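You operate a simulated robot arm through the tools that you are given. There is no shell and no other tool. Be economical: measure what you need, move in short steps, check, and stop when the job is done.

Carry out the task below with a simulated two-armed robot. There is one attempt and no reset: what you move stays moved.

TASK
Pack the red and black clamps in the yellow tote on lane 3.
Fine: they are in the FOUND drawer; shut it; blue lid on the tote; turn the small isolator on last. Set down upright: what you pick out. Where these are worked on the way, their far stop is far enough and under half their travel is too little: found drawer.

It is judged by the outcome, as a careful person would: the job done as asked, and still so three seconds after it is handed in. It fails if anything else is knocked over, pushed out of place, dropped, spilled or broken. A push-on lid holds only when it is set on centred and level and pressed home; a screw cap is set on level and turned clockwise until tight.

THE ROBOT
Two 7-joint arms with two-finger parallel grippers on one trunk, on a base that drives. Base frame: it is fixed to the floor where the robot stands at the start and does not move with it; the origin is under the middle of the robot, x ahead of it, y to its left, z up. Units: m, degrees, N and s.
The left shoulder is at the start at [0.06, 0.143, 0.939], the right one opposite. With the tool pointing down near the work surface each hand reaches from about 0.1 to 0.64 m from the robot's upright axis, wherever it stands, measured 20 degrees to its own side. Places, roughly: blue air lever [0, -0.8, 0.7]; blue lid [1.25, 0, 0.75]; fix tote [1, -0.2, 0.8]; found drawer [0.7, -0.4, 0.5]; green bolt [0.2, -0.6, 0.7]; small isolator switch [-0.2, -0.9, 0.6]; stop switch [0.2, -0.7, 0.7]. Payload 1.57 kg a hand.
The TCP of each hand is the grasp point between the finger pads, 0.03 m short of the fingertips. In the tool frame z runs along the fingers and y along their closing line. Largest opening 0.11 m; finger width 0.024, thickness 0.012; the body of the gripper, 0.048 by 0.112 m, starts 0.078 m behind the TCP.
Orientation is that of the tool frame in the base frame, as a unit quaternion [x, y, z, w]. With the fingers straight down and closing along the base's y, the tool's x points along the base's -x, its y along +y and its z along -z.

THE INTERFACE
- The arms move only by the tool apply_moves. It takes "left_commands", "right_commands" or both (then of equal length, played together; a hand with none holds still); each is a list of rows, each an object of numbers (a shift or turn left out is 0, a gripper value left out holds the last): "x", "y", "z": the shift along the tool's x, y, z in units of 30 mm (1.0 is 30 mm); "rx", "ry", "rz": the turn, a rotation vector about the tool's x, y, z in units of 5 degrees (1.0 is 5 degrees); "jaw": the closure in counts, from 0 (fully open) to 255 (shut). In form: [{"x": .., "y": .., "z": .., "rx": .., "ry": .., "rz": .., "jaw": ..}, ...]. A call has 1 to 8 rows; each row shifts and turns the commanded pose from where the row before left it, along the tool's axes as they then stand. A call with a number of a shift or a turn outside -1 to 1 is refused whole. Each row takes 0.2 s and may step no farther than 0.05 m and 8.6 degrees from the row before; otherwise, or with a gripper value out of range, the whole call is refused. A pose out of reach is approached as far as the arm can. The call stops where the force on the tool passes 40 N (or 10 N more than at its start, if that is more) or the arm is blocked; 0.2 s more then pass. The fingers move at their own pace (about 0.045 m/s each) and stop on an object; they squeeze with about 40 N. The grip force told is the motor's: it shows also when the fingers shut on nothing. Time passes only in rows, and 0.2 s behind the last, so rows that do not move let the fingers close. It gives the time, the measured TCP pose, the force on the tool (base axes), the opening and the grip force at its end, in the units of the frame above (readings bear some noise), with the torque about the TCP (base axes, N m) and any sound that the robot's microphone picked up.
- Cameras (640 x 400 px; columns grow to the right, rows downward): "scene" is now at [0.0058, -0.0646, 1.5431]; the picture's right is [-0.87, -0.49, 0.00], its down [-0.38, 0.69, -0.62] and it looks along [0.30, -0.54, -0.79] (base axes); focal length 290 px, centre (320, 200). "left" rides on the left gripper at [0.07, -0.016, -0.141] in its tool frame; the picture's right is [0.23, 0.97, 0.00], its down [-0.86, 0.20, -0.48] and it looks along [-0.47, 0.11, 0.88] (tool axes); focal length 222 px, centre (320, 200). "right" rides on the right gripper at [0.07, 0.016, -0.141] in its tool frame; the picture's right is [-0.23, 0.97, 0.00], its down [-0.86, -0.20, -0.48] and it looks along [-0.47, -0.11, 0.88] (tool axes); focal length 222 px, centre (320, 200).
- grab_frame(camera): a new picture of that camera. It takes no simulated time.
- raise_lower(by): slides the trunk up (or, below 0, down) by that many m; the arms and the scene camera ride with it, the base frame stays. It gives what a move gives, with no picture.
- drive_base(legs): drives the robot by 1 to 6 legs, each [ahead, left, turn to the left] in m, m and degrees, along the robot's own axes; the way and the turn of a leg run together, so that a leg with both is an arc; at most 1.5 m and 180 degrees a leg. The arms and the cameras ride along, it lands a little off, and it stops where it bumps. It gives what a move gives.
- head_to(pan, tilt): turns the head with the scene camera to pan (to the left, within 86 degrees either way) and tilt (down, from -29 to 69), counted from straight ahead of the robot. It gives what a move gives.
- pixel_to_xyz(camera, pixels): for up to 12 pixels [column, row] of the newest picture of that camera ("zoom" is the newest enlarged one), the place [x, y, z] in the base frame of the surface seen there, good to about 0.002 m. It takes no simulated time.
- close_up(camera, box): a new picture of the part [left, top, right, bottom] of that camera's present view, enlarged. It takes no simulated time.
- finish_job(): hands the job in; it is judged then, once.

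Keep the steps short. Do not move on a guess: measure, check each grasp and each placing, and mend mistakes. In all there are 80 turns and 62 pictures (those below and enlarged ones count). Leave the grippers open and the arms clear of the work at the hand-in unless told otherwise, and finish with a single line.

The tools are called after "Emit:" as name(argument=value, ...) on one line, values as JSON. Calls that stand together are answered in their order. apply_moves: Moves the arms, as the interface text tells. Its arguments: {"type":"object","properties":{"left_commands":{"type":"array","items":{"type":"object","properties":{"x":{"type":"number"},"y":{"type":"number"},"z":{"type":"number"},"rx":{"type":"number"},"ry":{"type":"number"},"rz":{"type":"number"},"jaw":{"type":"number"}}}},"right_commands":{"type":"array","items":{"type":"object","properties":{"x":{"type":"number"},"y":{"type":"number"},"z":{"type":"number"},"rx":{"type":"number"},"ry":{"type":"number"},"rz":{"type":"number"},"jaw":{"type":"number"}}}}},"required":[]} The other tools are called the same way: raise_lower (by) slides the trunk up or down; drive_base (legs) drives the base; head_to (pan, tilt) turns the head that bears the scene camera; grab_frame (camera) takes a picture; pixel_to_xyz (camera, pixels) gives the place of the surface under pixels of a picture; close_up (camera, box) takes an enlarged picture of a part of a camera's view; finish_job () hands the job in.

At the start:

```text
t: 0.0
left_eef_pos: [0.3852, -0.0641, 1.1245]
left_tool_rot: [-0.001, 1.0, 0.0, 0.001]
left_force: [0.6, 0.0, 0.3]
left_ft_torque: [-0.01, 0.02, -0.02]
left_grip_width: 0.11
left_gripper_force: 0.1
right_eef_pos: [0.3053, -0.4357, 1.1234]
right_tool_rot: [-0.001, 1.0, 0.0, 0.0]
right_force: [-1.4, 0.1, 0.1]
right_ft_torque: [0.01, 0.04, 0.02]
right_grip_width: 0.1101
right_gripper_force: 0.1
trunk travel left (down, up): [-0.537, 0.053]
robot x, y, heading: [0.0017, -0.0002, 0.0]
head pan, tilt: [-60.8, 51.9]
```

scene: 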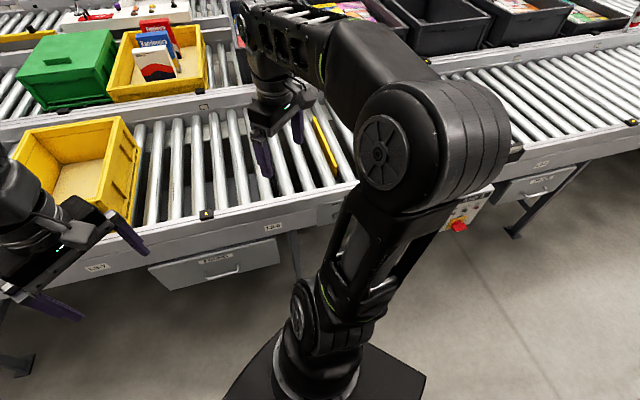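
right: 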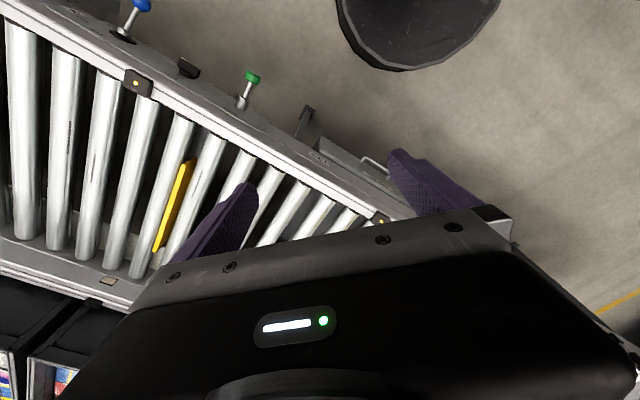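
left: 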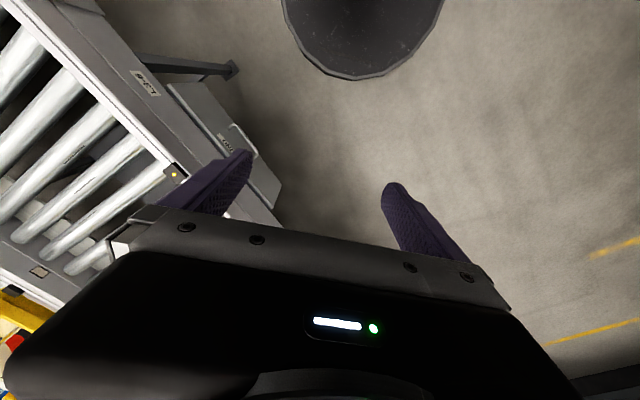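

I see conveyors and two yellow totes, with a drawer under the near rail. I'll look around first, starting with the head toward the drawer and totes.

Emit:
head_to(pan=-25, tilt=40)

Emit:
grab_frame(camera="scene")

```text
t: 1.0
left_eef_pos: [0.3858, -0.0638, 1.1252]
left_tool_rot: [0.0, 1.0, 0.0, 0.001]
left_force: [-0.1, -0.6, 1.1]
left_ft_torque: [-0.01, 0.0, -0.02]
left_grip_width: 0.1098
left_gripper_force: 0.1
right_eef_pos: [0.3048, -0.4352, 1.1247]
right_tool_rot: [0.0, 1.0, 0.0, 0.001]
right_force: [-0.2, 0.1, -0.4]
right_ft_torque: [0.02, 0.03, 0.0]
right_grip_width: 0.1098
right_gripper_force: 0.1
trunk travel left (down, up): [-0.537, 0.053]
robot x, y, heading: [-0.0007, 0.0021, -0.0]
head pan, tilt: [-25.0, 40.0]
```

```text
58 pictures are left
```

scene: 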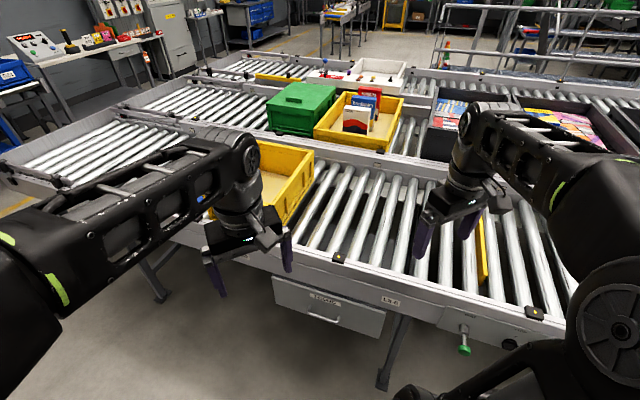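

I see three rows of conveyor with a yellow tote on the nearest and another behind it. I need to know which lane is 3 and read the labels, so I'll enlarge.

Emit:
close_up(camera="scene", box=[190, 50, 450, 212])

Emit:
close_up(camera="scene", box=[240, 240, 560, 400])

Emit:
pixel_to_xyz(camera="scene", pixels=[[287, 170], [340, 258], [300, 115], [360, 108], [275, 205], [335, 318], [464, 347], [440, 310], [355, 75], [280, 50]])

```text
2.46 times, centred on (320, 131) of scene
```

zoom: 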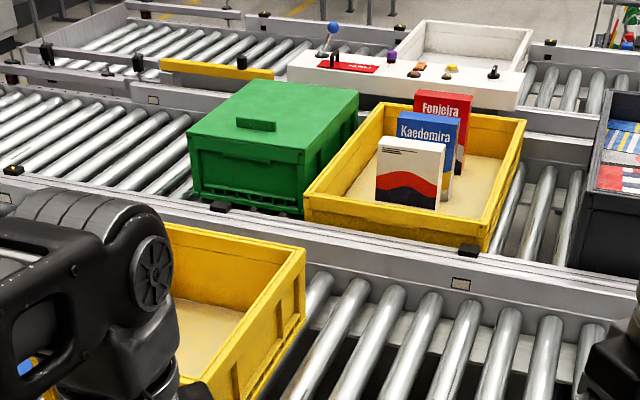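

```text
2.00 times, centred on (400, 320) of scene
```

zoom: 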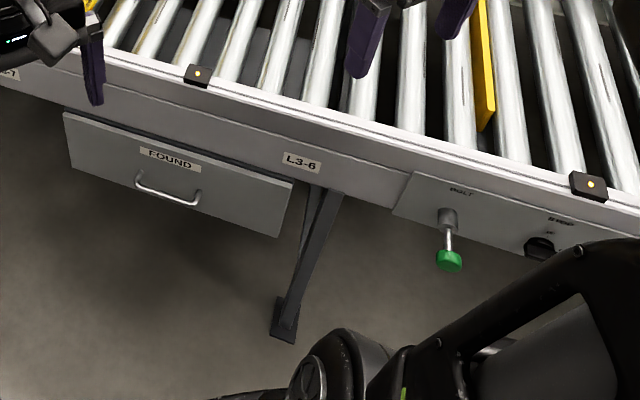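

```text
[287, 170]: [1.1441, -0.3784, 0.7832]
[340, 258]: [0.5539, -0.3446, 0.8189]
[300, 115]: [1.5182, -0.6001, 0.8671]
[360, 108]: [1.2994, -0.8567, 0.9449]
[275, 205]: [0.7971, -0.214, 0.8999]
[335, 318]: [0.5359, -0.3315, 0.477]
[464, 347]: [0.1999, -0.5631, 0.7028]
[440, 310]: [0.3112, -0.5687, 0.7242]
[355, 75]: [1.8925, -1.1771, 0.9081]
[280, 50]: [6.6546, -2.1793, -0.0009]
```

The near lane carries L3 labels, so the near yellow tote is the target. The drawer is labelled FOUND. Now I'll look left for the blue lid and at the right for the switches.

Emit:
head_to(pan=10, tilt=35)

Emit:
grab_frame(camera="scene")

Emit:
head_to(pan=-85, tilt=45)

Emit:
grab_frame(camera="scene")

```text
t: 2.0
left_eef_pos: [0.3856, -0.0636, 1.125]
left_tool_rot: [0.0, 1.0, -0.001, 0.002]
left_force: [-0.8, 0.0, 0.1]
left_ft_torque: [0.01, -0.01, -0.02]
left_grip_width: 0.11
left_gripper_force: 0.0
right_eef_pos: [0.3057, -0.4374, 1.1233]
right_tool_rot: [0.0, 1.0, 0.0, 0.0]
right_force: [-0.8, -0.1, 0.8]
right_ft_torque: [0.0, -0.02, -0.02]
right_grip_width: 0.1101
right_gripper_force: 0.1
trunk travel left (down, up): [-0.537, 0.053]
robot x, y, heading: [-0.0004, 0.0042, 0.1]
head pan, tilt: [10.0, 35.0]
```

```text
55 pictures are left
```

scene: 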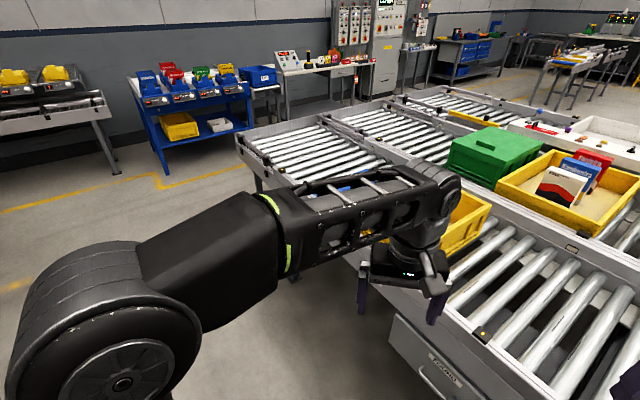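

```text
t: 3.7
left_eef_pos: [0.386, -0.0634, 1.1251]
left_tool_rot: [0.0, 1.0, 0.0, 0.001]
left_force: [0.4, 0.1, 0.4]
left_ft_torque: [0.04, -0.02, 0.02]
left_grip_width: 0.1102
left_gripper_force: 0.0
right_eef_pos: [0.3056, -0.4357, 1.1229]
right_tool_rot: [0.001, 1.0, 0.0, 0.0]
right_force: [-0.7, 0.0, 0.7]
right_ft_torque: [0.0, 0.02, 0.01]
right_grip_width: 0.11
right_gripper_force: 0.0
trunk travel left (down, up): [-0.537, 0.053]
robot x, y, heading: [-0.0003, 0.0004, -0.1]
head pan, tilt: [-85.0, 45.0]
```

```text
54 pictures are left
```

scene: 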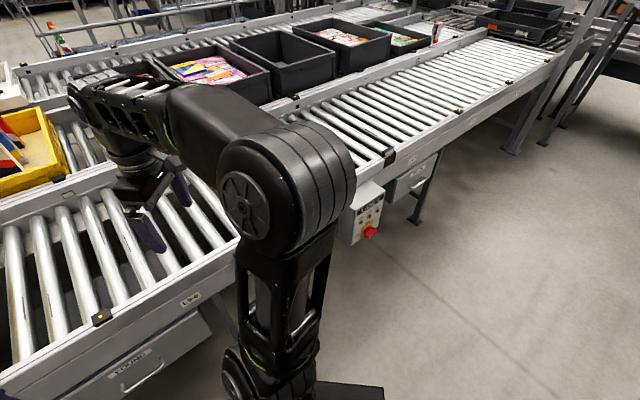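

The blue lid seems hidden behind the left forearm. I'll enlarge the right-hand panel, around (370,205), where the isolator should be.

Emit:
close_up(camera="scene", box=[320, 140, 440, 260])

Emit:
pixel_to_xyz(camera="scene", pixels=[[370, 232], [350, 220], [376, 190], [410, 170], [100, 318], [195, 298], [145, 360], [390, 157], [560, 50]])

```text
3.33 times, centred on (380, 200) of scene
```

zoom: 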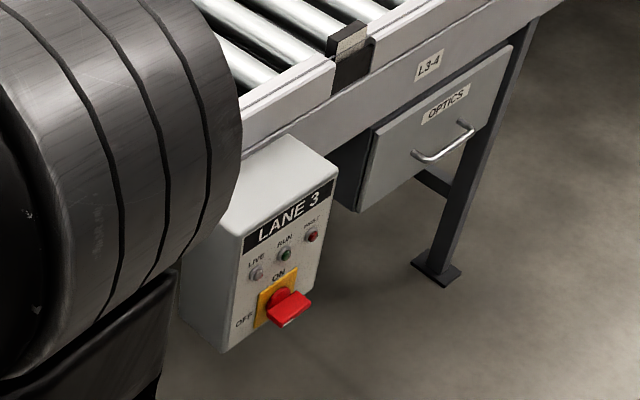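

```text
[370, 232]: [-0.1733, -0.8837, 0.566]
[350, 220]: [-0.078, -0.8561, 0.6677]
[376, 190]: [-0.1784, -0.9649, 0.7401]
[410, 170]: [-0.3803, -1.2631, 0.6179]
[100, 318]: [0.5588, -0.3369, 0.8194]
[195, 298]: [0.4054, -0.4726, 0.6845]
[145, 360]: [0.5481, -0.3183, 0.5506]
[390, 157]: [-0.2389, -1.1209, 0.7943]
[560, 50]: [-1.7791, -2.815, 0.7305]
```

The lane runs at about 45° to the base frame, so I'll turn right 45° to face it squarely. The hands are at z 1.1, clear of everything. Then I'll look.

Emit:
drive_base(legs=[[0, 0, -45]])

Emit:
head_to(pan=10, tilt=60)

Emit:
grab_frame(camera="scene")

```text
t: 6.2
left_eef_pos: [0.23, -0.3147, 1.1232]
left_tool_rot: [0.378, 0.926, 0.0, 0.001]
left_force: [-1.0, 1.0, 0.1]
left_ft_torque: [-0.01, 0.01, -0.02]
left_grip_width: 0.1096
left_gripper_force: 0.0
right_eef_pos: [-0.0877, -0.5248, 1.1233]
right_tool_rot: [0.379, 0.925, 0.0, 0.0]
right_force: [-0.6, 0.2, -0.1]
right_ft_torque: [-0.02, -0.01, 0.02]
right_grip_width: 0.1099
right_gripper_force: 0.1
trunk travel left (down, up): [-0.537, 0.053]
robot x, y, heading: [0.0004, 0.0009, -44.5]
head pan, tilt: [-85.0, 45.0]
```

```text
t: 7.9
left_eef_pos: [0.2304, -0.3167, 1.1243]
left_tool_rot: [0.379, 0.925, -0.001, 0.001]
left_force: [-0.3, 0.5, 0.0]
left_ft_torque: [-0.02, 0.01, 0.01]
left_grip_width: 0.1101
left_gripper_force: 0.0
right_eef_pos: [-0.0879, -0.5247, 1.1241]
right_tool_rot: [0.379, 0.925, 0.0, -0.001]
right_force: [0.4, -0.1, 0.3]
right_ft_torque: [0.01, 0.0, 0.0]
right_grip_width: 0.1101
right_gripper_force: 0.0
trunk travel left (down, up): [-0.537, 0.053]
robot x, y, heading: [-0.0007, -0.0001, -44.8]
head pan, tilt: [10.0, 60.0]
```

```text
52 pictures are left
```

scene: 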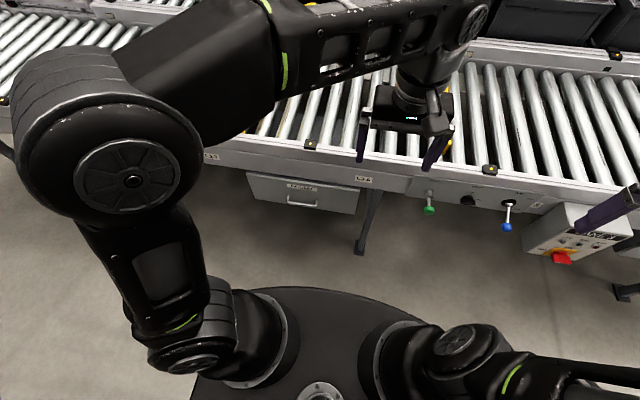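

I'll measure the drawer handle and front, the base's front edge, and the switch.

Emit:
close_up(camera="scene", box=[230, 130, 390, 230])

Emit:
pixel_to_xyz(camera="scene", pixels=[[302, 206], [289, 200], [317, 203], [248, 175], [358, 188], [354, 213], [302, 190], [310, 290], [560, 258], [310, 145], [254, 198]])

```text
4.00 times, centred on (310, 180) of scene
```

zoom: 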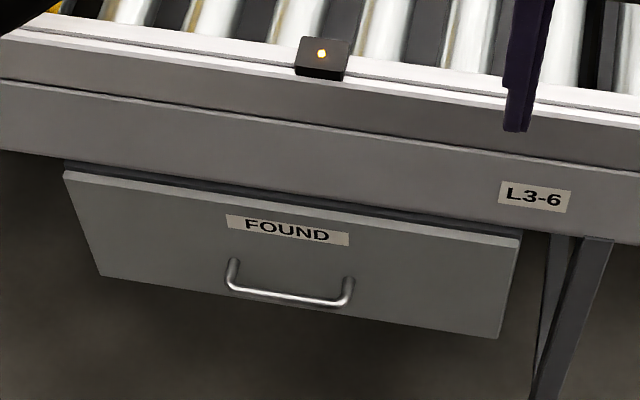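

```text
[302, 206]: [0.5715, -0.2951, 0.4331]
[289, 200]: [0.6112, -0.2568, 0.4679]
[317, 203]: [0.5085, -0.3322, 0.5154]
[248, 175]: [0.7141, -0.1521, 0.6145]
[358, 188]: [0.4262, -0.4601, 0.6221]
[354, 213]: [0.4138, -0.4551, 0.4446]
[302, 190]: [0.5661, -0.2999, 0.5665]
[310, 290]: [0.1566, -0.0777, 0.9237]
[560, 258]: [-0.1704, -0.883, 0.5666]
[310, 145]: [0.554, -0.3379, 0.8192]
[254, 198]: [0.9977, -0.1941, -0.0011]
```

Emit:
pixel_to_xyz(camera="zoom", pixels=[[240, 291], [290, 298], [340, 303], [232, 265], [350, 285], [250, 292], [270, 295], [320, 302], [290, 310], [280, 270], [100, 260], [300, 150]])

Emit:
head_to(pan=0, tilt=69)

Emit:
grab_frame(camera="scene")

```text
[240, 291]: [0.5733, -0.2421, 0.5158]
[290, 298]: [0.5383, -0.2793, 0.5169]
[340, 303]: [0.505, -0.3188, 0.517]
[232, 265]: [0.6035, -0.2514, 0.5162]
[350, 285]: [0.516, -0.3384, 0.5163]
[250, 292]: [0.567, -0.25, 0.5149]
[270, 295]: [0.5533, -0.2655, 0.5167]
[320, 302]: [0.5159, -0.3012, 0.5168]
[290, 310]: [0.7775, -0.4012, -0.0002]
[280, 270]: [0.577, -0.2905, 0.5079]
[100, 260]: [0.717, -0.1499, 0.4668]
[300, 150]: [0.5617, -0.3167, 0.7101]
```

```text
t: 8.6
left_eef_pos: [0.2289, -0.3147, 1.1244]
left_tool_rot: [0.379, 0.925, 0.0, 0.001]
left_force: [0.1, -0.3, 0.3]
left_ft_torque: [-0.01, 0.01, -0.02]
left_grip_width: 0.1098
left_gripper_force: 0.0
right_eef_pos: [-0.0879, -0.5253, 1.1239]
right_tool_rot: [0.378, 0.926, 0.0, 0.0]
right_force: [-0.8, -0.5, 0.1]
right_ft_torque: [-0.02, -0.01, 0.02]
right_grip_width: 0.1099
right_gripper_force: 0.1
trunk travel left (down, up): [-0.537, 0.053]
robot x, y, heading: [-0.003, -0.0001, -44.4]
head pan, tilt: [0.0, 68.8]
```

```text
50 pictures are left
```

scene: 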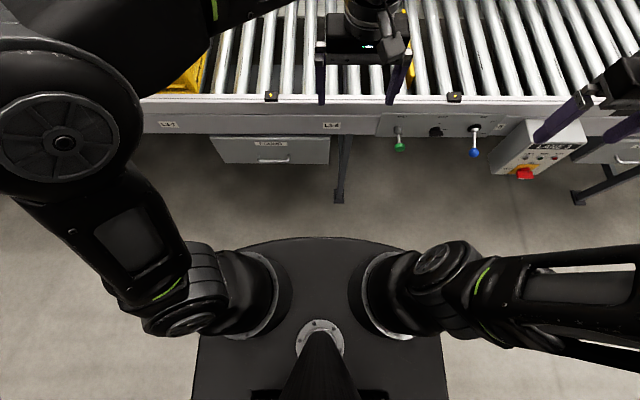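

The handle bar is at about (0.539, -0.28, 0.517), standing 34 mm off the drawer face, and horizontal along the lane. I'll lower the trunk and turn the left hand to point forward with the fingers closing vertically.

Emit:
raise_lower(by=-0.35)

Emit:
apply_moves(left_commands=[{"rx": -0.99, "ry": -0.99, "rz": 0.99}, {"rx": -0.99, "ry": -0.99, "rz": 0.99}, {"rx": -0.99, "ry": -0.99, "rz": 0.99}, {"rx": -0.99, "ry": -0.99, "rz": 0.99}, {"rx": -0.99, "ry": -0.99, "rz": 0.99}, {"rx": -0.99, "ry": -0.99, "rz": 0.99}, {"rx": -0.99, "ry": -0.99, "rz": 0.99}])

Emit:
apply_moves(left_commands=[{"rx": -0.99, "ry": -0.99, "rz": 0.99}, {"rx": -0.99, "ry": -0.99, "rz": 0.99}, {"rx": -0.99, "ry": -0.99, "rz": 0.99}, {"rx": -0.99, "ry": -0.99, "rz": 0.99}, {"rx": -0.99, "ry": -0.99, "rz": 0.99}, {"rx": -0.99, "ry": -0.99, "rz": 0.99}, {"rx": -0.99, "ry": -0.99, "rz": 0.99}])

```text
t: 12.0
left_eef_pos: [0.2292, -0.3154, 0.7743]
left_tool_rot: [0.379, 0.925, 0.0, 0.001]
left_force: [-0.3, -0.3, 0.8]
left_ft_torque: [0.04, 0.03, 0.03]
left_grip_width: 0.1098
left_gripper_force: 0.2
right_eef_pos: [-0.0873, -0.5247, 0.7741]
right_tool_rot: [0.378, 0.926, 0.0, 0.0]
right_force: [-0.6, -0.7, -0.3]
right_ft_torque: [0.0, -0.01, -0.01]
right_grip_width: 0.1099
right_gripper_force: 0.1
trunk travel left (down, up): [-0.187, 0.403]
robot x, y, heading: [0.0001, -0.0003, -44.6]
head pan, tilt: [0.0, 68.8]
```

```text
t: 13.6
left_eef_pos: [0.2292, -0.3167, 0.7744]
left_tool_rot: [0.595, 0.691, 0.157, 0.378]
left_force: [-0.5, 0.3, 0.1]
left_ft_torque: [0.0, -0.01, -0.01]
left_grip_width: 0.11
left_gripper_force: 0.1
right_eef_pos: [-0.0868, -0.5243, 0.7732]
right_tool_rot: [0.378, 0.926, 0.0, 0.0]
right_force: [0.3, -0.5, 0.7]
right_ft_torque: [0.0, 0.04, -0.01]
right_grip_width: 0.11
right_gripper_force: 0.0
trunk travel left (down, up): [-0.187, 0.403]
robot x, y, heading: [0.0017, -0.0011, -44.6]
head pan, tilt: [0.0, 68.8]
```

```text
t: 15.2
left_eef_pos: [0.2292, -0.3158, 0.7746]
left_tool_rot: [0.651, 0.272, 0.273, 0.654]
left_force: [-0.8, 0.7, -0.2]
left_ft_torque: [-0.02, -0.03, 0.0]
left_grip_width: 0.11
left_gripper_force: 0.2
right_eef_pos: [-0.0872, -0.5241, 0.773]
right_tool_rot: [0.378, 0.926, 0.0, 0.0]
right_force: [0.7, 0.3, 0.0]
right_ft_torque: [-0.02, 0.03, -0.01]
right_grip_width: 0.1098
right_gripper_force: 0.1
trunk travel left (down, up): [-0.187, 0.403]
robot x, y, heading: [-0.0047, 0.0009, -44.4]
head pan, tilt: [0.0, 68.8]
```

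The hand now points forward with its closing line vertical. Next I move it left and down to the handle height, 0.19 m short of the face.

Emit:
apply_moves(left_commands=[{"x": 1, "y": -1, "jaw": 100}, {"x": 1, "y": -1}, {"x": 1, "y": -1}, {"x": 1, "y": -1}, {"x": 1, "y": -1}, {"x": 1, "y": -1}, {"x": 1, "y": -1}, {"x": 1, "y": -1}])

Emit:
apply_moves(left_commands=[{"x": 0.1, "y": -0.72, "z": 0.5}, {"z": 1}, {"z": 1}, {"z": 1}])

Emit:
grab_frame(camera="left")

Emit:
grab_frame(camera="scene")

```text
t: 16.7
left_eef_pos: [0.3, -0.2868, 0.6137]
left_tool_rot: [0.613, 0.344, 0.185, 0.687]
left_force: [0.3, 1.0, 0.2]
left_ft_torque: [-0.03, 0.01, 0.0]
left_grip_width: 0.0669
left_gripper_force: 0.0
left hand out of reach, approached as far as the arm can: row 1, 2, 3, 4, 5
right_eef_pos: [-0.0872, -0.5244, 0.7738]
right_tool_rot: [0.379, 0.925, 0.001, 0.0]
right_force: [-0.2, -0.2, 1.0]
right_ft_torque: [-0.03, -0.02, -0.02]
right_grip_width: 0.11
right_gripper_force: 0.0
trunk travel left (down, up): [-0.187, 0.403]
robot x, y, heading: [-0.0011, 0.0026, -44.5]
head pan, tilt: [0.0, 68.8]
stopped in row 7 (left hand): the arm was blocked; the commanded pose is now the measured one
```

```text
t: 17.7
left_eef_pos: [0.3725, -0.3628, 0.5932]
left_tool_rot: [0.613, 0.342, 0.186, 0.687]
left_force: [1.2, -0.1, 0.9]
left_ft_torque: [0.02, 0.01, 0.01]
left_grip_width: 0.067
left_gripper_force: 0.1
right_eef_pos: [-0.0868, -0.5253, 0.7738]
right_tool_rot: [0.378, 0.926, -0.001, -0.001]
right_force: [0.2, 0.0, -0.5]
right_ft_torque: [0.0, -0.01, 0.03]
right_grip_width: 0.11
right_gripper_force: 0.1
trunk travel left (down, up): [-0.187, 0.403]
robot x, y, heading: [0.0011, -0.002, -44.6]
head pan, tilt: [0.0, 68.8]
```

```text
49 pictures are left
```

left: 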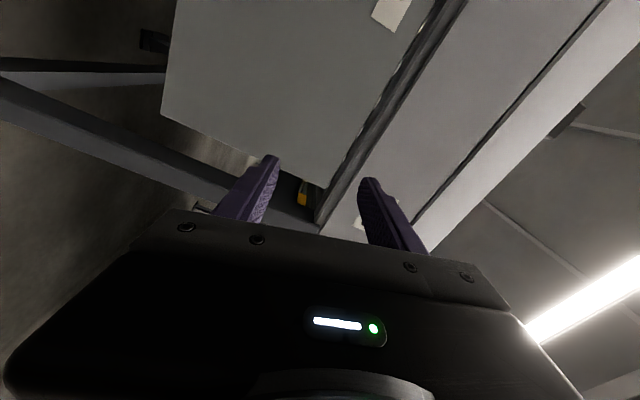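

```text
48 pictures are left
```

scene: 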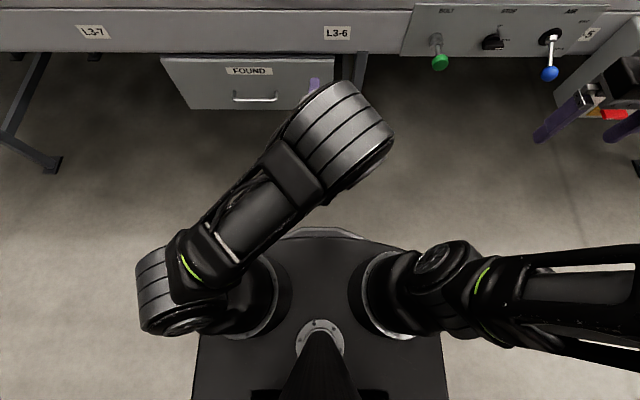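

The arm folded up against its limits because the robot stands too close, so I'll back the base up 0.2 m. The hand has rolled about 14°, which I'll level afterwards.

Emit:
drive_base(legs=[[-0.2, 0, 0]])

Emit:
apply_moves(left_commands=[{"z": 1, "rz": 1}, {"z": 1, "rz": 1}, {"rz": 0.8}, {"x": 1}, {"x": 1}, {"x": 1}])

```text
t: 19.3
left_eef_pos: [0.2287, -0.2235, 0.5929]
left_tool_rot: [0.614, 0.342, 0.185, 0.687]
left_force: [-0.4, -0.1, -0.5]
left_ft_torque: [-0.03, 0.0, -0.01]
left_grip_width: 0.0671
left_gripper_force: 0.1
right_eef_pos: [-0.23, -0.383, 0.7737]
right_tool_rot: [0.381, 0.925, 0.0, 0.001]
right_force: [1.1, -0.3, 0.0]
right_ft_torque: [-0.03, -0.01, 0.02]
right_grip_width: 0.1103
right_gripper_force: 0.1
trunk travel left (down, up): [-0.187, 0.403]
robot x, y, heading: [-0.1412, 0.1402, -44.8]
head pan, tilt: [0.0, 68.8]
```

```text
t: 20.7
left_eef_pos: [0.3362, -0.2032, 0.5938]
left_tool_rot: [0.651, 0.265, 0.267, 0.659]
left_force: [-0.2, 0.1, 0.5]
left_ft_torque: [-0.01, -0.02, 0.01]
left_grip_width: 0.0668
left_gripper_force: 0.0
right_eef_pos: [-0.2311, -0.3838, 0.774]
right_tool_rot: [0.38, 0.925, 0.0, 0.0]
right_force: [-0.6, 0.2, 0.0]
right_ft_torque: [0.01, 0.0, 0.0]
right_grip_width: 0.1101
right_gripper_force: 0.0
trunk travel left (down, up): [-0.187, 0.403]
robot x, y, heading: [-0.1432, 0.1409, -44.7]
head pan, tilt: [0.0, 68.8]
```

The hand is level again and reach is fine. Handle relative to the TCP: 0.093 left, 0.081 down, 0.19 ahead. I'll align, approach partway, then check.

Emit:
apply_moves(left_commands=[{"x": 1, "y": -0.9}, {"x": 1, "y": -0.9}, {"x": 1, "y": -0.9}, {"x": 0.1, "z": 1}, {"z": 1}, {"z": 1}, {"z": 1}])

Emit:
grab_frame(camera="left")

```text
t: 22.3
left_eef_pos: [0.488, -0.2263, 0.5135]
left_tool_rot: [0.651, 0.265, 0.267, 0.659]
left_force: [0.1, -0.4, -0.3]
left_ft_torque: [0.01, -0.02, 0.03]
left_grip_width: 0.0668
left_gripper_force: 0.1
right_eef_pos: [-0.2326, -0.3846, 0.7741]
right_tool_rot: [0.381, 0.924, 0.0, 0.0]
right_force: [0.4, 0.3, -0.7]
right_ft_torque: [-0.02, 0.0, 0.01]
right_grip_width: 0.1102
right_gripper_force: 0.1
trunk travel left (down, up): [-0.187, 0.403]
robot x, y, heading: [-0.1351, 0.1392, -44.5]
head pan, tilt: [0.0, 68.8]
```

```text
47 pictures are left
```

left: 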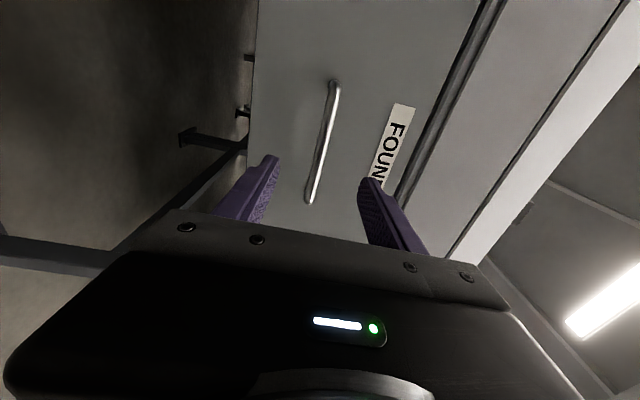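

The bar runs between the fingers, from (335,85) to (310,200). I advance 69 mm and close.

Emit:
apply_moves(left_commands=[{"z": 1}, {"z": 0.8}, {"z": 0.5}, {"jaw": 255}, {}, {}, {}, {}])

Emit:
grab_frame(camera="left")

```text
t: 24.1
left_eef_pos: [0.5336, -0.2761, 0.5124]
left_tool_rot: [0.652, 0.266, 0.266, 0.658]
left_force: [-1.0, 0.5, -5.4]
left_ft_torque: [0.14, -0.1, -0.06]
left_grip_width: 0.0119
left_gripper_force: 28.9
right_eef_pos: [-0.2302, -0.3856, 0.7726]
right_tool_rot: [0.38, 0.925, 0.0, 0.0]
right_force: [-0.1, 0.2, -0.4]
right_ft_torque: [0.0, -0.01, -0.01]
right_grip_width: 0.11
right_gripper_force: 0.1
trunk travel left (down, up): [-0.187, 0.403]
robot x, y, heading: [-0.1398, 0.1437, -44.7]
head pan, tilt: [0.0, 68.8]
```

```text
46 pictures are left
```

left: 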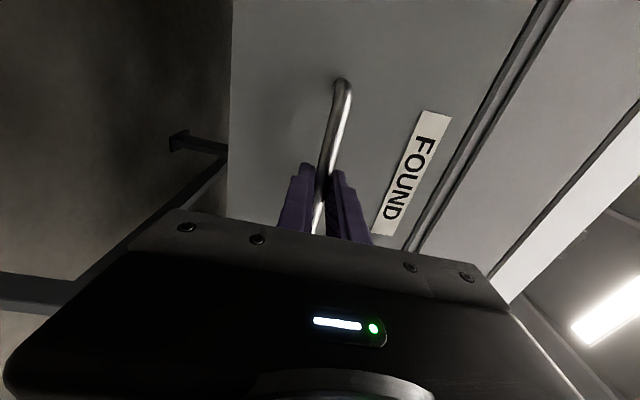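

The bar is held (12 mm, 29 N). I pull the drawer back with the arm.

Emit:
apply_moves(left_commands=[{"z": -0.6}, {"z": -0.8}, {"z": -0.8}, {"z": -0.8}, {"z": -0.8}, {"z": -0.8}])

```text
t: 25.5
left_eef_pos: [0.4366, -0.179, 0.5132]
left_tool_rot: [0.652, 0.263, 0.265, 0.66]
left_force: [-15.2, -13.8, -4.7]
left_ft_torque: [0.24, -0.12, 0.06]
left_grip_width: 0.0117
left_gripper_force: 29.3
right_eef_pos: [-0.2319, -0.3848, 0.7736]
right_tool_rot: [0.38, 0.925, 0.0, 0.0]
right_force: [0.2, 0.3, 0.2]
right_ft_torque: [-0.01, -0.05, -0.04]
right_grip_width: 0.1101
right_gripper_force: 0.1
trunk travel left (down, up): [-0.187, 0.403]
robot x, y, heading: [-0.1436, 0.1406, -44.8]
head pan, tilt: [0.0, 68.8]
```

The drawer has opened 0.138 m. There's a sideways force because my pull direction is about 1° off, so I correct a little and pull on.

Emit:
apply_moves(left_commands=[{"x": -0.07, "z": -0.5}, {"x": -0.02, "z": -0.8}, {"x": -0.02, "z": -0.8}, {"x": -0.02, "z": -0.8}])

```text
t: 26.5
left_eef_pos: [0.3743, -0.1169, 0.5125]
left_tool_rot: [0.65, 0.264, 0.269, 0.66]
left_force: [-7.4, -5.1, 3.8]
left_ft_torque: [0.1, -0.14, -0.7]
left_grip_width: 0.0118
left_gripper_force: 28.6
right_eef_pos: [-0.2312, -0.3839, 0.7732]
right_tool_rot: [0.381, 0.925, -0.001, 0.0]
right_force: [0.6, -0.2, 0.3]
right_ft_torque: [0.0, -0.02, 0.0]
right_grip_width: 0.1097
right_gripper_force: 0.0
trunk travel left (down, up): [-0.187, 0.403]
robot x, y, heading: [-0.1416, 0.1387, -44.6]
head pan, tilt: [0.0, 68.8]
```

It's 0.225 m open. I'll look inside before pulling farther.

Emit:
head_to(pan=12, tilt=55)

Emit:
grab_frame(camera="scene")

```text
t: 27.3
left_eef_pos: [0.3742, -0.117, 0.5125]
left_tool_rot: [0.65, 0.265, 0.268, 0.66]
left_force: [-2.0, -0.4, 8.0]
left_ft_torque: [0.03, -0.13, -0.73]
left_grip_width: 0.0116
left_gripper_force: 29.2
right_eef_pos: [-0.2324, -0.3837, 0.774]
right_tool_rot: [0.381, 0.925, 0.0, -0.001]
right_force: [0.0, 0.2, 0.0]
right_ft_torque: [0.02, 0.02, -0.01]
right_grip_width: 0.1098
right_gripper_force: 0.1
trunk travel left (down, up): [-0.187, 0.403]
robot x, y, heading: [-0.1417, 0.1381, -44.6]
head pan, tilt: [12.0, 55.0]
```

```text
45 pictures are left
```

scene: 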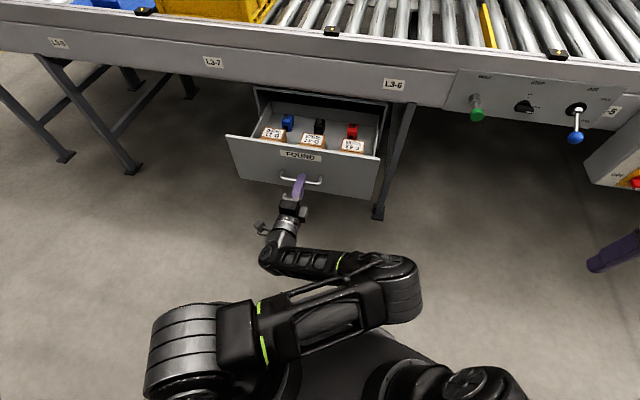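

Three clamps (blue, black, red) are visible with cards in front. I pull on gently toward the far stop.

Emit:
apply_moves(left_commands=[{"x": -0.02, "z": -0.8}, {"x": -0.02, "z": -0.8}, {"x": -0.02, "z": -0.8}, {"x": -0.02, "z": -0.8}])

Emit:
close_up(camera="scene", box=[210, 70, 410, 195])

```text
t: 28.2
left_eef_pos: [0.3351, -0.0698, 0.5121]
left_tool_rot: [0.64, 0.281, 0.266, 0.663]
left_force: [-0.4, 1.8, -23.3]
left_ft_torque: [0.91, -0.2, -0.59]
left_grip_width: 0.0122
left_gripper_force: 29.2
right_eef_pos: [-0.2323, -0.3845, 0.7734]
right_tool_rot: [0.383, 0.924, 0.0, -0.002]
right_force: [0.6, -0.6, 0.0]
right_ft_torque: [0.01, 0.01, -0.01]
right_grip_width: 0.1099
right_gripper_force: 0.0
trunk travel left (down, up): [-0.187, 0.403]
robot x, y, heading: [-0.1402, 0.1425, -45.0]
head pan, tilt: [12.0, 55.0]
stopped in row 4 (left hand): the force on the tool passed its limit at 68 N (the readings are from after the stop); the commanded pose is now the measured one
```

```text
3.20 times, centred on (310, 132) of scene
```

zoom: 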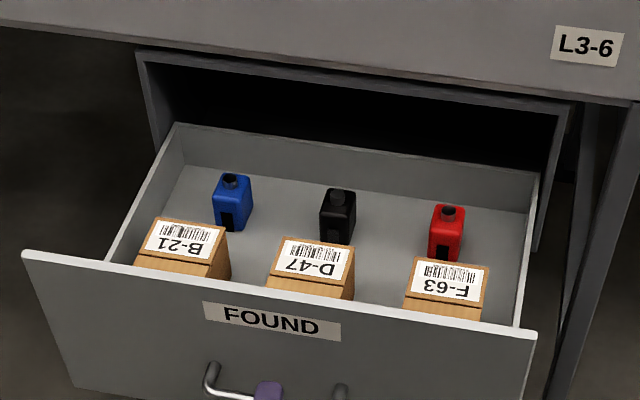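

The drawer is at its far stop, about 0.28 m open. I'll measure the clamps, then release the handle and back off with the base.

Emit:
pixel_to_xyz(camera="zoom", pixels=[[338, 190], [338, 215], [335, 236], [330, 198], [350, 210], [449, 210], [447, 235], [445, 258], [380, 240], [460, 285], [315, 255], [232, 200]])

Emit:
apply_moves(left_commands=[{"jaw": 100}, {}, {}, {}])

Emit:
drive_base(legs=[[-0.15, 0, 0]])

Emit:
close_up(camera="scene", box=[180, 30, 420, 180])

```text
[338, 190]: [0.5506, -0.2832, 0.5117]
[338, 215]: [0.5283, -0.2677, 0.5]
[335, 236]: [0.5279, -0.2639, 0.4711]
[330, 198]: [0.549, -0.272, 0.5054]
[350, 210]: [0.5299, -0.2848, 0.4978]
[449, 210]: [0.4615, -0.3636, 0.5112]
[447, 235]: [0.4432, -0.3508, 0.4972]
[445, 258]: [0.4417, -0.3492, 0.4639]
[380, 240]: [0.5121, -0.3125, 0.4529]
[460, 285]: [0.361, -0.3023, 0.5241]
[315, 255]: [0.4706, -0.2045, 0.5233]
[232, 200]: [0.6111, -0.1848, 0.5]
```

```text
t: 29.2
left_eef_pos: [0.3347, -0.0695, 0.5167]
left_tool_rot: [0.637, 0.279, 0.269, 0.667]
left_force: [-1.1, 0.8, -0.2]
left_ft_torque: [-0.02, 0.01, -0.02]
left_grip_width: 0.0669
left_gripper_force: 0.1
right_eef_pos: [-0.2329, -0.3852, 0.7738]
right_tool_rot: [0.383, 0.924, 0.001, -0.001]
right_force: [-0.9, 0.1, -0.4]
right_ft_torque: [0.0, 0.01, 0.0]
right_grip_width: 0.1101
right_gripper_force: 0.0
trunk travel left (down, up): [-0.187, 0.403]
robot x, y, heading: [-0.1424, 0.14, -44.8]
head pan, tilt: [12.0, 55.0]
```

```text
t: 30.6
left_eef_pos: [0.2267, 0.0366, 0.5159]
left_tool_rot: [0.637, 0.278, 0.267, 0.667]
left_force: [-0.5, -0.2, 0.2]
left_ft_torque: [0.01, -0.02, 0.02]
left_grip_width: 0.067
left_gripper_force: 0.0
right_eef_pos: [-0.3403, -0.2793, 0.7741]
right_tool_rot: [0.384, 0.923, 0.001, -0.001]
right_force: [-0.9, -0.7, 0.4]
right_ft_torque: [0.03, 0.02, 0.0]
right_grip_width: 0.1101
right_gripper_force: 0.0
trunk travel left (down, up): [-0.187, 0.403]
robot x, y, heading: [-0.2509, 0.2489, -45.0]
head pan, tilt: [12.0, 55.0]
```

```text
2.67 times, centred on (300, 105) of scene
```

zoom: 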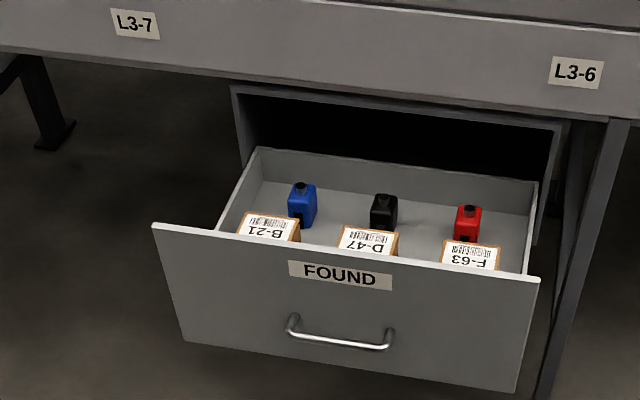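

The drawer is released and fully open. The clamps stand near d≈0.58 m close under the rail, so I'll reach in with the right hand leaned 30°. I'll raise the left hand out of the way while leaning the right one.

Emit:
apply_moves(left_commands=[{"y": 1}, {"y": 1}, {"y": 1}, {"y": 1}, {"y": 1}, {"y": 1}, {"y": 1}, {"y": 1}], right_commands=[{"ry": -0.75}, {"ry": -0.75}, {"ry": -0.75}, {"ry": -0.75}, {"ry": -0.75}, {"ry": -0.75}, {"ry": -0.75}, {"ry": -0.75}])

Emit:
apply_moves(left_commands=[{"rx": 0.99, "ry": 0.99, "rz": -0.99}, {"rx": 0.99, "ry": 0.99, "rz": -0.99}, {"rx": 0.99, "ry": 0.99, "rz": -0.99}, {"rx": 0.99, "ry": 0.99, "rz": -0.99}, {"rx": 0.99, "ry": 0.99, "rz": -0.99}, {"rx": 0.99, "ry": 0.99, "rz": -0.99}, {"rx": 0.99, "ry": 0.99, "rz": -0.99}])

Emit:
apply_moves(left_commands=[{"rx": 0.99, "ry": 0.99, "rz": -0.99}, {"rx": 0.99, "ry": 0.99, "rz": -0.99}, {"rx": 0.99, "ry": 0.99, "rz": -0.99}, {"rx": 0.99, "ry": 0.99, "rz": -0.99}, {"rx": 0.99, "ry": 0.99, "rz": -0.99}, {"rx": 0.99, "ry": 0.99, "rz": -0.99}, {"rx": 0.99, "ry": 0.99, "rz": -0.99}])

```text
t: 32.4
left_eef_pos: [0.277, -0.0088, 0.6951]
left_tool_rot: [0.635, 0.278, 0.27, 0.668]
left_force: [0.5, -0.1, -0.3]
left_ft_torque: [0.03, -0.01, -0.01]
left_grip_width: 0.0669
left_gripper_force: 0.1
left hand out of reach, approached as far as the arm can: row 2, 3, 4, 5, 6, 7, 8
right_eef_pos: [-0.34, -0.2777, 0.7734]
right_tool_rot: [0.37, 0.892, -0.099, 0.239]
right_force: [0.0, -0.7, 0.3]
right_ft_torque: [0.01, 0.0, 0.0]
right_grip_width: 0.1101
right_gripper_force: 0.2
trunk travel left (down, up): [-0.187, 0.403]
robot x, y, heading: [-0.2496, 0.246, -44.8]
head pan, tilt: [12.0, 55.0]
```

```text
t: 34.0
left_eef_pos: [0.2554, -0.0081, 0.636]
left_tool_rot: [0.587, 0.694, 0.142, 0.391]
left_force: [0.0, -0.4, 0.4]
left_ft_torque: [-0.03, 0.02, -0.02]
left_grip_width: 0.0668
left_gripper_force: 0.1
left hand out of reach, approached as far as the arm can: row 1, 2
right_eef_pos: [-0.3409, -0.2785, 0.7742]
right_tool_rot: [0.371, 0.892, -0.099, 0.238]
right_force: [0.6, 0.3, -1.0]
right_ft_torque: [0.0, 0.02, 0.0]
right_grip_width: 0.1097
right_gripper_force: 0.0
trunk travel left (down, up): [-0.187, 0.403]
robot x, y, heading: [-0.2508, 0.2431, -44.8]
head pan, tilt: [12.0, 55.0]
```

```text
t: 35.6
left_eef_pos: [0.2553, -0.0088, 0.6355]
left_tool_rot: [0.378, 0.925, -0.021, 0.008]
left_force: [0.1, -0.4, -0.2]
left_ft_torque: [-0.02, 0.01, -0.04]
left_grip_width: 0.0669
left_gripper_force: 0.1
right_eef_pos: [-0.3404, -0.2787, 0.7744]
right_tool_rot: [0.37, 0.892, -0.099, 0.239]
right_force: [0.1, 0.3, -0.1]
right_ft_torque: [-0.02, 0.0, 0.0]
right_grip_width: 0.1099
right_gripper_force: 0.3
trunk travel left (down, up): [-0.187, 0.403]
robot x, y, heading: [-0.2483, 0.2438, -44.6]
head pan, tilt: [12.0, 55.0]
```

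The left hand points down again at z 0.636. I'll lift it and draw it back and left, then drive the base to the drawer so the right hand can reach the clamps.

Emit:
apply_moves(left_commands=[{"z": -1, "y": 0.5, "x": 0.6}, {"z": -1, "y": 0.5, "x": 0.6}, {"z": -1, "y": 0.5, "x": 0.6}, {"z": -1, "y": 0.5, "x": 0.6}, {"z": -1, "y": 0.5, "x": 0.6}, {"z": -1, "y": 0.5, "x": 0.6}, {"z": -1, "y": 0.5, "x": 0.6}, {"z": -1, "y": 0.5, "x": 0.6}])

Emit:
drive_base(legs=[[0, 0.3, 0], [0.34, 0, 0]])

Emit:
head_to(pan=-20, tilt=60)

Emit:
grab_frame(camera="scene")

```text
t: 37.4
left_eef_pos: [0.2456, 0.1156, 0.7792]
left_tool_rot: [0.378, 0.926, -0.02, 0.01]
left_force: [0.1, 0.2, 0.1]
left_ft_torque: [0.0, -0.01, -0.01]
left_grip_width: 0.0671
left_gripper_force: 0.0
left hand out of reach, approached as far as the arm can: row 6, 7, 8
right_eef_pos: [-0.341, -0.2778, 0.7741]
right_tool_rot: [0.371, 0.892, -0.1, 0.239]
right_force: [-0.4, -0.4, 0.2]
right_ft_torque: [0.0, 0.01, 0.0]
right_grip_width: 0.1099
right_gripper_force: 0.1
trunk travel left (down, up): [-0.187, 0.403]
robot x, y, heading: [-0.2494, 0.2455, -44.8]
head pan, tilt: [12.0, 55.0]
```

```text
t: 41.3
left_eef_pos: [0.7047, 0.0894, 0.7778]
left_tool_rot: [0.377, 0.926, -0.02, 0.01]
left_force: [0.7, 0.0, -0.1]
left_ft_torque: [0.0, 0.02, 0.0]
left_grip_width: 0.067
left_gripper_force: 0.0
right_eef_pos: [0.122, -0.3047, 0.7724]
right_tool_rot: [0.368, 0.893, -0.099, 0.238]
right_force: [0.1, -0.2, -0.2]
right_ft_torque: [-0.03, 0.02, 0.0]
right_grip_width: 0.1098
right_gripper_force: 0.1
trunk travel left (down, up): [-0.187, 0.403]
robot x, y, heading: [0.2091, 0.2167, -44.7]
head pan, tilt: [12.0, 55.0]
```

```text
t: 42.2
left_eef_pos: [0.7057, 0.0903, 0.7789]
left_tool_rot: [0.377, 0.926, -0.02, 0.01]
left_force: [0.3, -0.3, -0.2]
left_ft_torque: [0.0, 0.0, 0.0]
left_grip_width: 0.067
left_gripper_force: 0.0
right_eef_pos: [0.1221, -0.3044, 0.773]
right_tool_rot: [0.368, 0.893, -0.098, 0.239]
right_force: [-0.5, 0.2, 0.1]
right_ft_torque: [-0.04, -0.01, 0.01]
right_grip_width: 0.1101
right_gripper_force: 0.2
trunk travel left (down, up): [-0.187, 0.403]
robot x, y, heading: [0.211, 0.2195, -44.9]
head pan, tilt: [-20.0, 60.0]
```

```text
42 pictures are left
```

scene: 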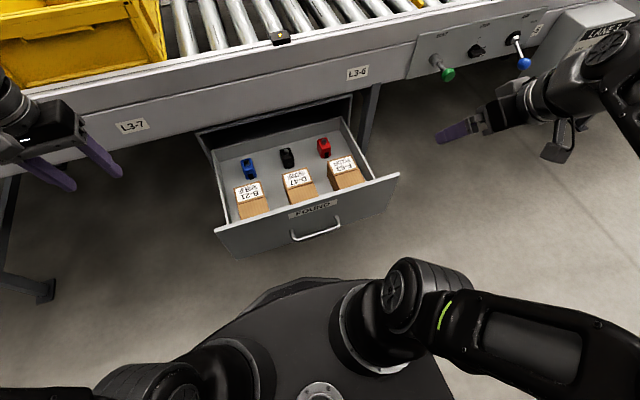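

A good view: the clamps are at about (248,167), (287,157) and (323,147). I'll enlarge and measure them.

Emit:
close_up(camera="scene", box=[225, 125, 385, 225])

Emit:
pixel_to_xyz(camera="scene", pixels=[[287, 152], [287, 158], [323, 142], [325, 148], [318, 150], [298, 175], [345, 165], [293, 168], [300, 160], [345, 130], [375, 190]])

```text
4.00 times, centred on (305, 175) of scene
```

zoom: 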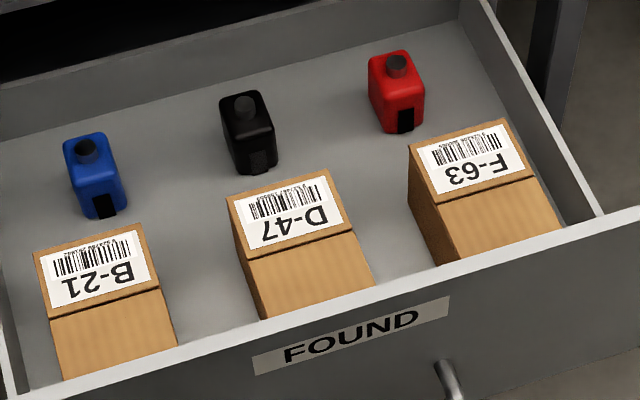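

```text
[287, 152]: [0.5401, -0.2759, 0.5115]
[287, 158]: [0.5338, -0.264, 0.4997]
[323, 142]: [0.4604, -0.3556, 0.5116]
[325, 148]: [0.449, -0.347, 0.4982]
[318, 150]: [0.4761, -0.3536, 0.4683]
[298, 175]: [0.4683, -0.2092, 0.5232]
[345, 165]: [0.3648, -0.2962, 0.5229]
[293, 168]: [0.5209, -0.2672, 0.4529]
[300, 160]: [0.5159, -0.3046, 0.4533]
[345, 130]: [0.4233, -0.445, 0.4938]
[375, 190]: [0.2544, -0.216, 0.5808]
```

Emit:
pixel_to_xyz(camera="zoom", pixels=[[372, 80], [378, 62], [420, 80], [405, 55], [398, 92], [397, 65], [224, 108], [270, 115], [248, 135], [262, 96], [230, 100], [247, 106]])

Emit:
pixel_to_xyz(camera="zoom", pixels=[[405, 130], [384, 125], [422, 120], [371, 95], [258, 170], [240, 165], [275, 160], [225, 130], [331, 175], [510, 122], [228, 200], [412, 148]])

```text
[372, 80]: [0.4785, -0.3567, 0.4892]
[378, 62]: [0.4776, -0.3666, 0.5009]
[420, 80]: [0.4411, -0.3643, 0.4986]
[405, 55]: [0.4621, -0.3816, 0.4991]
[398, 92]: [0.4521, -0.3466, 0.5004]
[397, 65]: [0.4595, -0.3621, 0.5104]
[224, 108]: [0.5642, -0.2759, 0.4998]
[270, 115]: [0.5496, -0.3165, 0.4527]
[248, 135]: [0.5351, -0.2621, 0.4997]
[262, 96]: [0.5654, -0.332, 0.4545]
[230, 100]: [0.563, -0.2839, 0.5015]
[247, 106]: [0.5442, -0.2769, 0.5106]
```

```text
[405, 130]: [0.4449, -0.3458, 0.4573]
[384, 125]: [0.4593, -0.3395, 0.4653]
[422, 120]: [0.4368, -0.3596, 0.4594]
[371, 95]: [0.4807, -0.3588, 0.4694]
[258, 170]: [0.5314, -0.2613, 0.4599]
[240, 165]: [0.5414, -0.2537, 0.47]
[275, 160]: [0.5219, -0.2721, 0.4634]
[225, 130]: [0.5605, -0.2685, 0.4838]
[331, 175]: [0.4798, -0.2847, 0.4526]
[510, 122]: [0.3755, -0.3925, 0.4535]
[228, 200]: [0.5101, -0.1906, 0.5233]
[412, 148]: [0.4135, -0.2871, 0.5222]
```

Red clamp: body about 31 mm (along the lane) by 40 mm, centred at s=0.070, d=0.579, z from 0.453 to 0.50. I move the right hand to a pre-grasp point 0.15 m back along its leaned axis, jaws at 67 mm.

Emit:
apply_moves(right_commands=[{"x": -0.4, "y": 0.824, "z": 0.967, "jaw": 100}, {"x": -0.4, "y": 0.824, "z": 0.967}, {"x": -0.4, "y": 0.824, "z": 0.967}, {"x": -0.4, "y": 0.824, "z": 0.967}, {"x": -0.4, "y": 0.824, "z": 0.967}, {"x": -0.4, "y": 0.824, "z": 0.967}, {"x": -0.4, "y": 0.824, "z": 0.967}, {"x": -0.4, "y": 0.824, "z": 0.967}])

Emit:
grab_frame(camera="right")

```text
t: 44.0
left_eef_pos: [0.7046, 0.0902, 0.7806]
left_tool_rot: [0.378, 0.926, -0.02, 0.01]
left_force: [-0.2, -0.1, -0.4]
left_ft_torque: [-0.05, -0.01, 0.0]
left_grip_width: 0.0672
left_gripper_force: 0.0
right_eef_pos: [0.4055, -0.3077, 0.6211]
right_tool_rot: [0.368, 0.893, -0.099, 0.24]
right_force: [0.5, -0.1, -0.3]
right_ft_torque: [0.01, 0.04, 0.04]
right_grip_width: 0.0669
right_gripper_force: 0.0
trunk travel left (down, up): [-0.187, 0.403]
robot x, y, heading: [0.2124, 0.2177, -44.8]
head pan, tilt: [-20.0, 60.0]
```

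```text
40 pictures are left
```

right: 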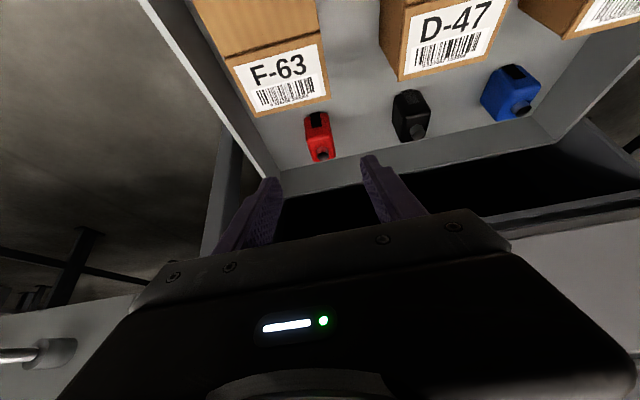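

The red clamp is centred between the fingertips (col 318). I descend along the tool axis and close.

Emit:
apply_moves(right_commands=[{"z": 0.99, "x": 0.14}, {"z": 0.99}, {"z": 0.99}, {"z": 0.99}, {"z": 0.98}, {"jaw": 255}, {}, {}])

Emit:
apply_moves(right_commands=[{}, {}])

Emit:
grab_frame(camera="right")

```text
t: 45.9
left_eef_pos: [0.7059, 0.0905, 0.7796]
left_tool_rot: [0.377, 0.926, -0.021, 0.01]
left_force: [0.1, 0.1, -0.7]
left_ft_torque: [0.02, 0.0, 0.01]
left_grip_width: 0.0667
left_gripper_force: 0.1
right_eef_pos: [0.4521, -0.3558, 0.4906]
right_tool_rot: [0.37, 0.893, -0.099, 0.239]
right_force: [0.0, -0.5, -0.2]
right_ft_torque: [0.0, 0.02, 0.01]
right_grip_width: 0.0336
right_gripper_force: 21.5
trunk travel left (down, up): [-0.187, 0.403]
robot x, y, heading: [0.212, 0.2163, -44.7]
head pan, tilt: [-20.0, 60.0]
```

```text
t: 46.5
left_eef_pos: [0.705, 0.0903, 0.7795]
left_tool_rot: [0.377, 0.926, -0.02, 0.01]
left_force: [0.6, -0.3, -0.6]
left_ft_torque: [0.0, -0.01, 0.01]
left_grip_width: 0.067
left_gripper_force: 0.0
right_eef_pos: [0.4526, -0.3563, 0.4913]
right_tool_rot: [0.369, 0.893, -0.098, 0.238]
right_force: [-0.9, 0.7, 0.4]
right_ft_torque: [0.0, 0.02, -0.01]
right_grip_width: 0.0332
right_gripper_force: 40.0
trunk travel left (down, up): [-0.187, 0.403]
robot x, y, heading: [0.2126, 0.2187, -44.5]
head pan, tilt: [-20.0, 60.0]
```

```text
39 pictures are left
```

right: 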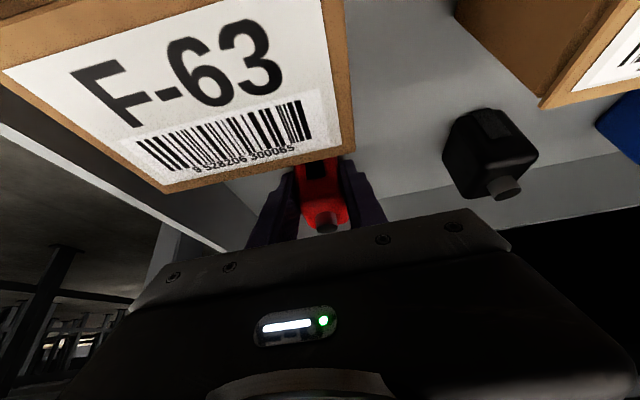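

The red clamp is held (33 mm, 40 N). I back out along the tool axis, then raise the trunk 0.35 m to see and reach the tote.

Emit:
apply_moves(right_commands=[{"z": -0.7}, {"z": -1}, {"z": -1}, {"z": -1}, {"z": -1}, {"z": -0.5}])

Emit:
raise_lower(by=0.35)

Emit:
head_to(pan=15, tilt=48)

Emit:
grab_frame(camera="scene")

```text
t: 47.9
left_eef_pos: [0.7057, 0.09, 0.7797]
left_tool_rot: [0.377, 0.926, -0.021, 0.01]
left_force: [0.4, -0.1, -1.5]
left_ft_torque: [0.02, -0.01, -0.02]
left_grip_width: 0.0668
left_gripper_force: 0.0
right_eef_pos: [0.3968, -0.3007, 0.6252]
right_tool_rot: [0.368, 0.893, -0.099, 0.238]
right_force: [-0.6, 0.0, -0.4]
right_ft_torque: [0.01, 0.0, 0.01]
right_grip_width: 0.0335
right_gripper_force: 40.1
trunk travel left (down, up): [-0.187, 0.403]
robot x, y, heading: [0.2116, 0.2163, -44.6]
head pan, tilt: [-20.0, 60.0]
```

```text
t: 51.3
left_eef_pos: [0.7057, 0.0893, 1.1292]
left_tool_rot: [0.377, 0.926, -0.02, 0.01]
left_force: [0.5, 0.0, -0.9]
left_ft_torque: [0.0, -0.01, 0.03]
left_grip_width: 0.067
left_gripper_force: 0.1
right_eef_pos: [0.3983, -0.3018, 0.9752]
right_tool_rot: [0.368, 0.893, -0.098, 0.239]
right_force: [-0.1, 0.4, -0.7]
right_ft_torque: [0.03, -0.01, 0.01]
right_grip_width: 0.0335
right_gripper_force: 40.0
trunk travel left (down, up): [-0.537, 0.053]
robot x, y, heading: [0.213, 0.2196, -44.6]
head pan, tilt: [-20.0, 60.0]
```

```text
t: 52.3
left_eef_pos: [0.7052, 0.0906, 1.129]
left_tool_rot: [0.377, 0.926, -0.019, 0.01]
left_force: [0.8, -0.3, 0.2]
left_ft_torque: [0.0, -0.03, -0.02]
left_grip_width: 0.0667
left_gripper_force: 0.1
right_eef_pos: [0.3977, -0.3017, 0.9765]
right_tool_rot: [0.368, 0.893, -0.098, 0.238]
right_force: [0.8, -0.2, -0.6]
right_ft_torque: [0.03, 0.0, -0.01]
right_grip_width: 0.0332
right_gripper_force: 40.3
trunk travel left (down, up): [-0.537, 0.053]
robot x, y, heading: [0.2123, 0.219, -44.9]
head pan, tilt: [15.0, 48.0]
```

```text
38 pictures are left
```

scene: 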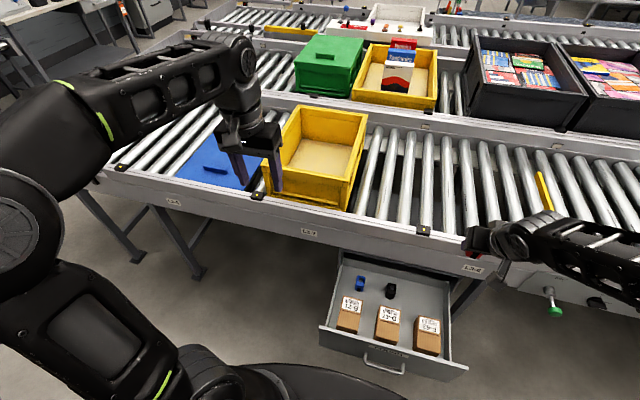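

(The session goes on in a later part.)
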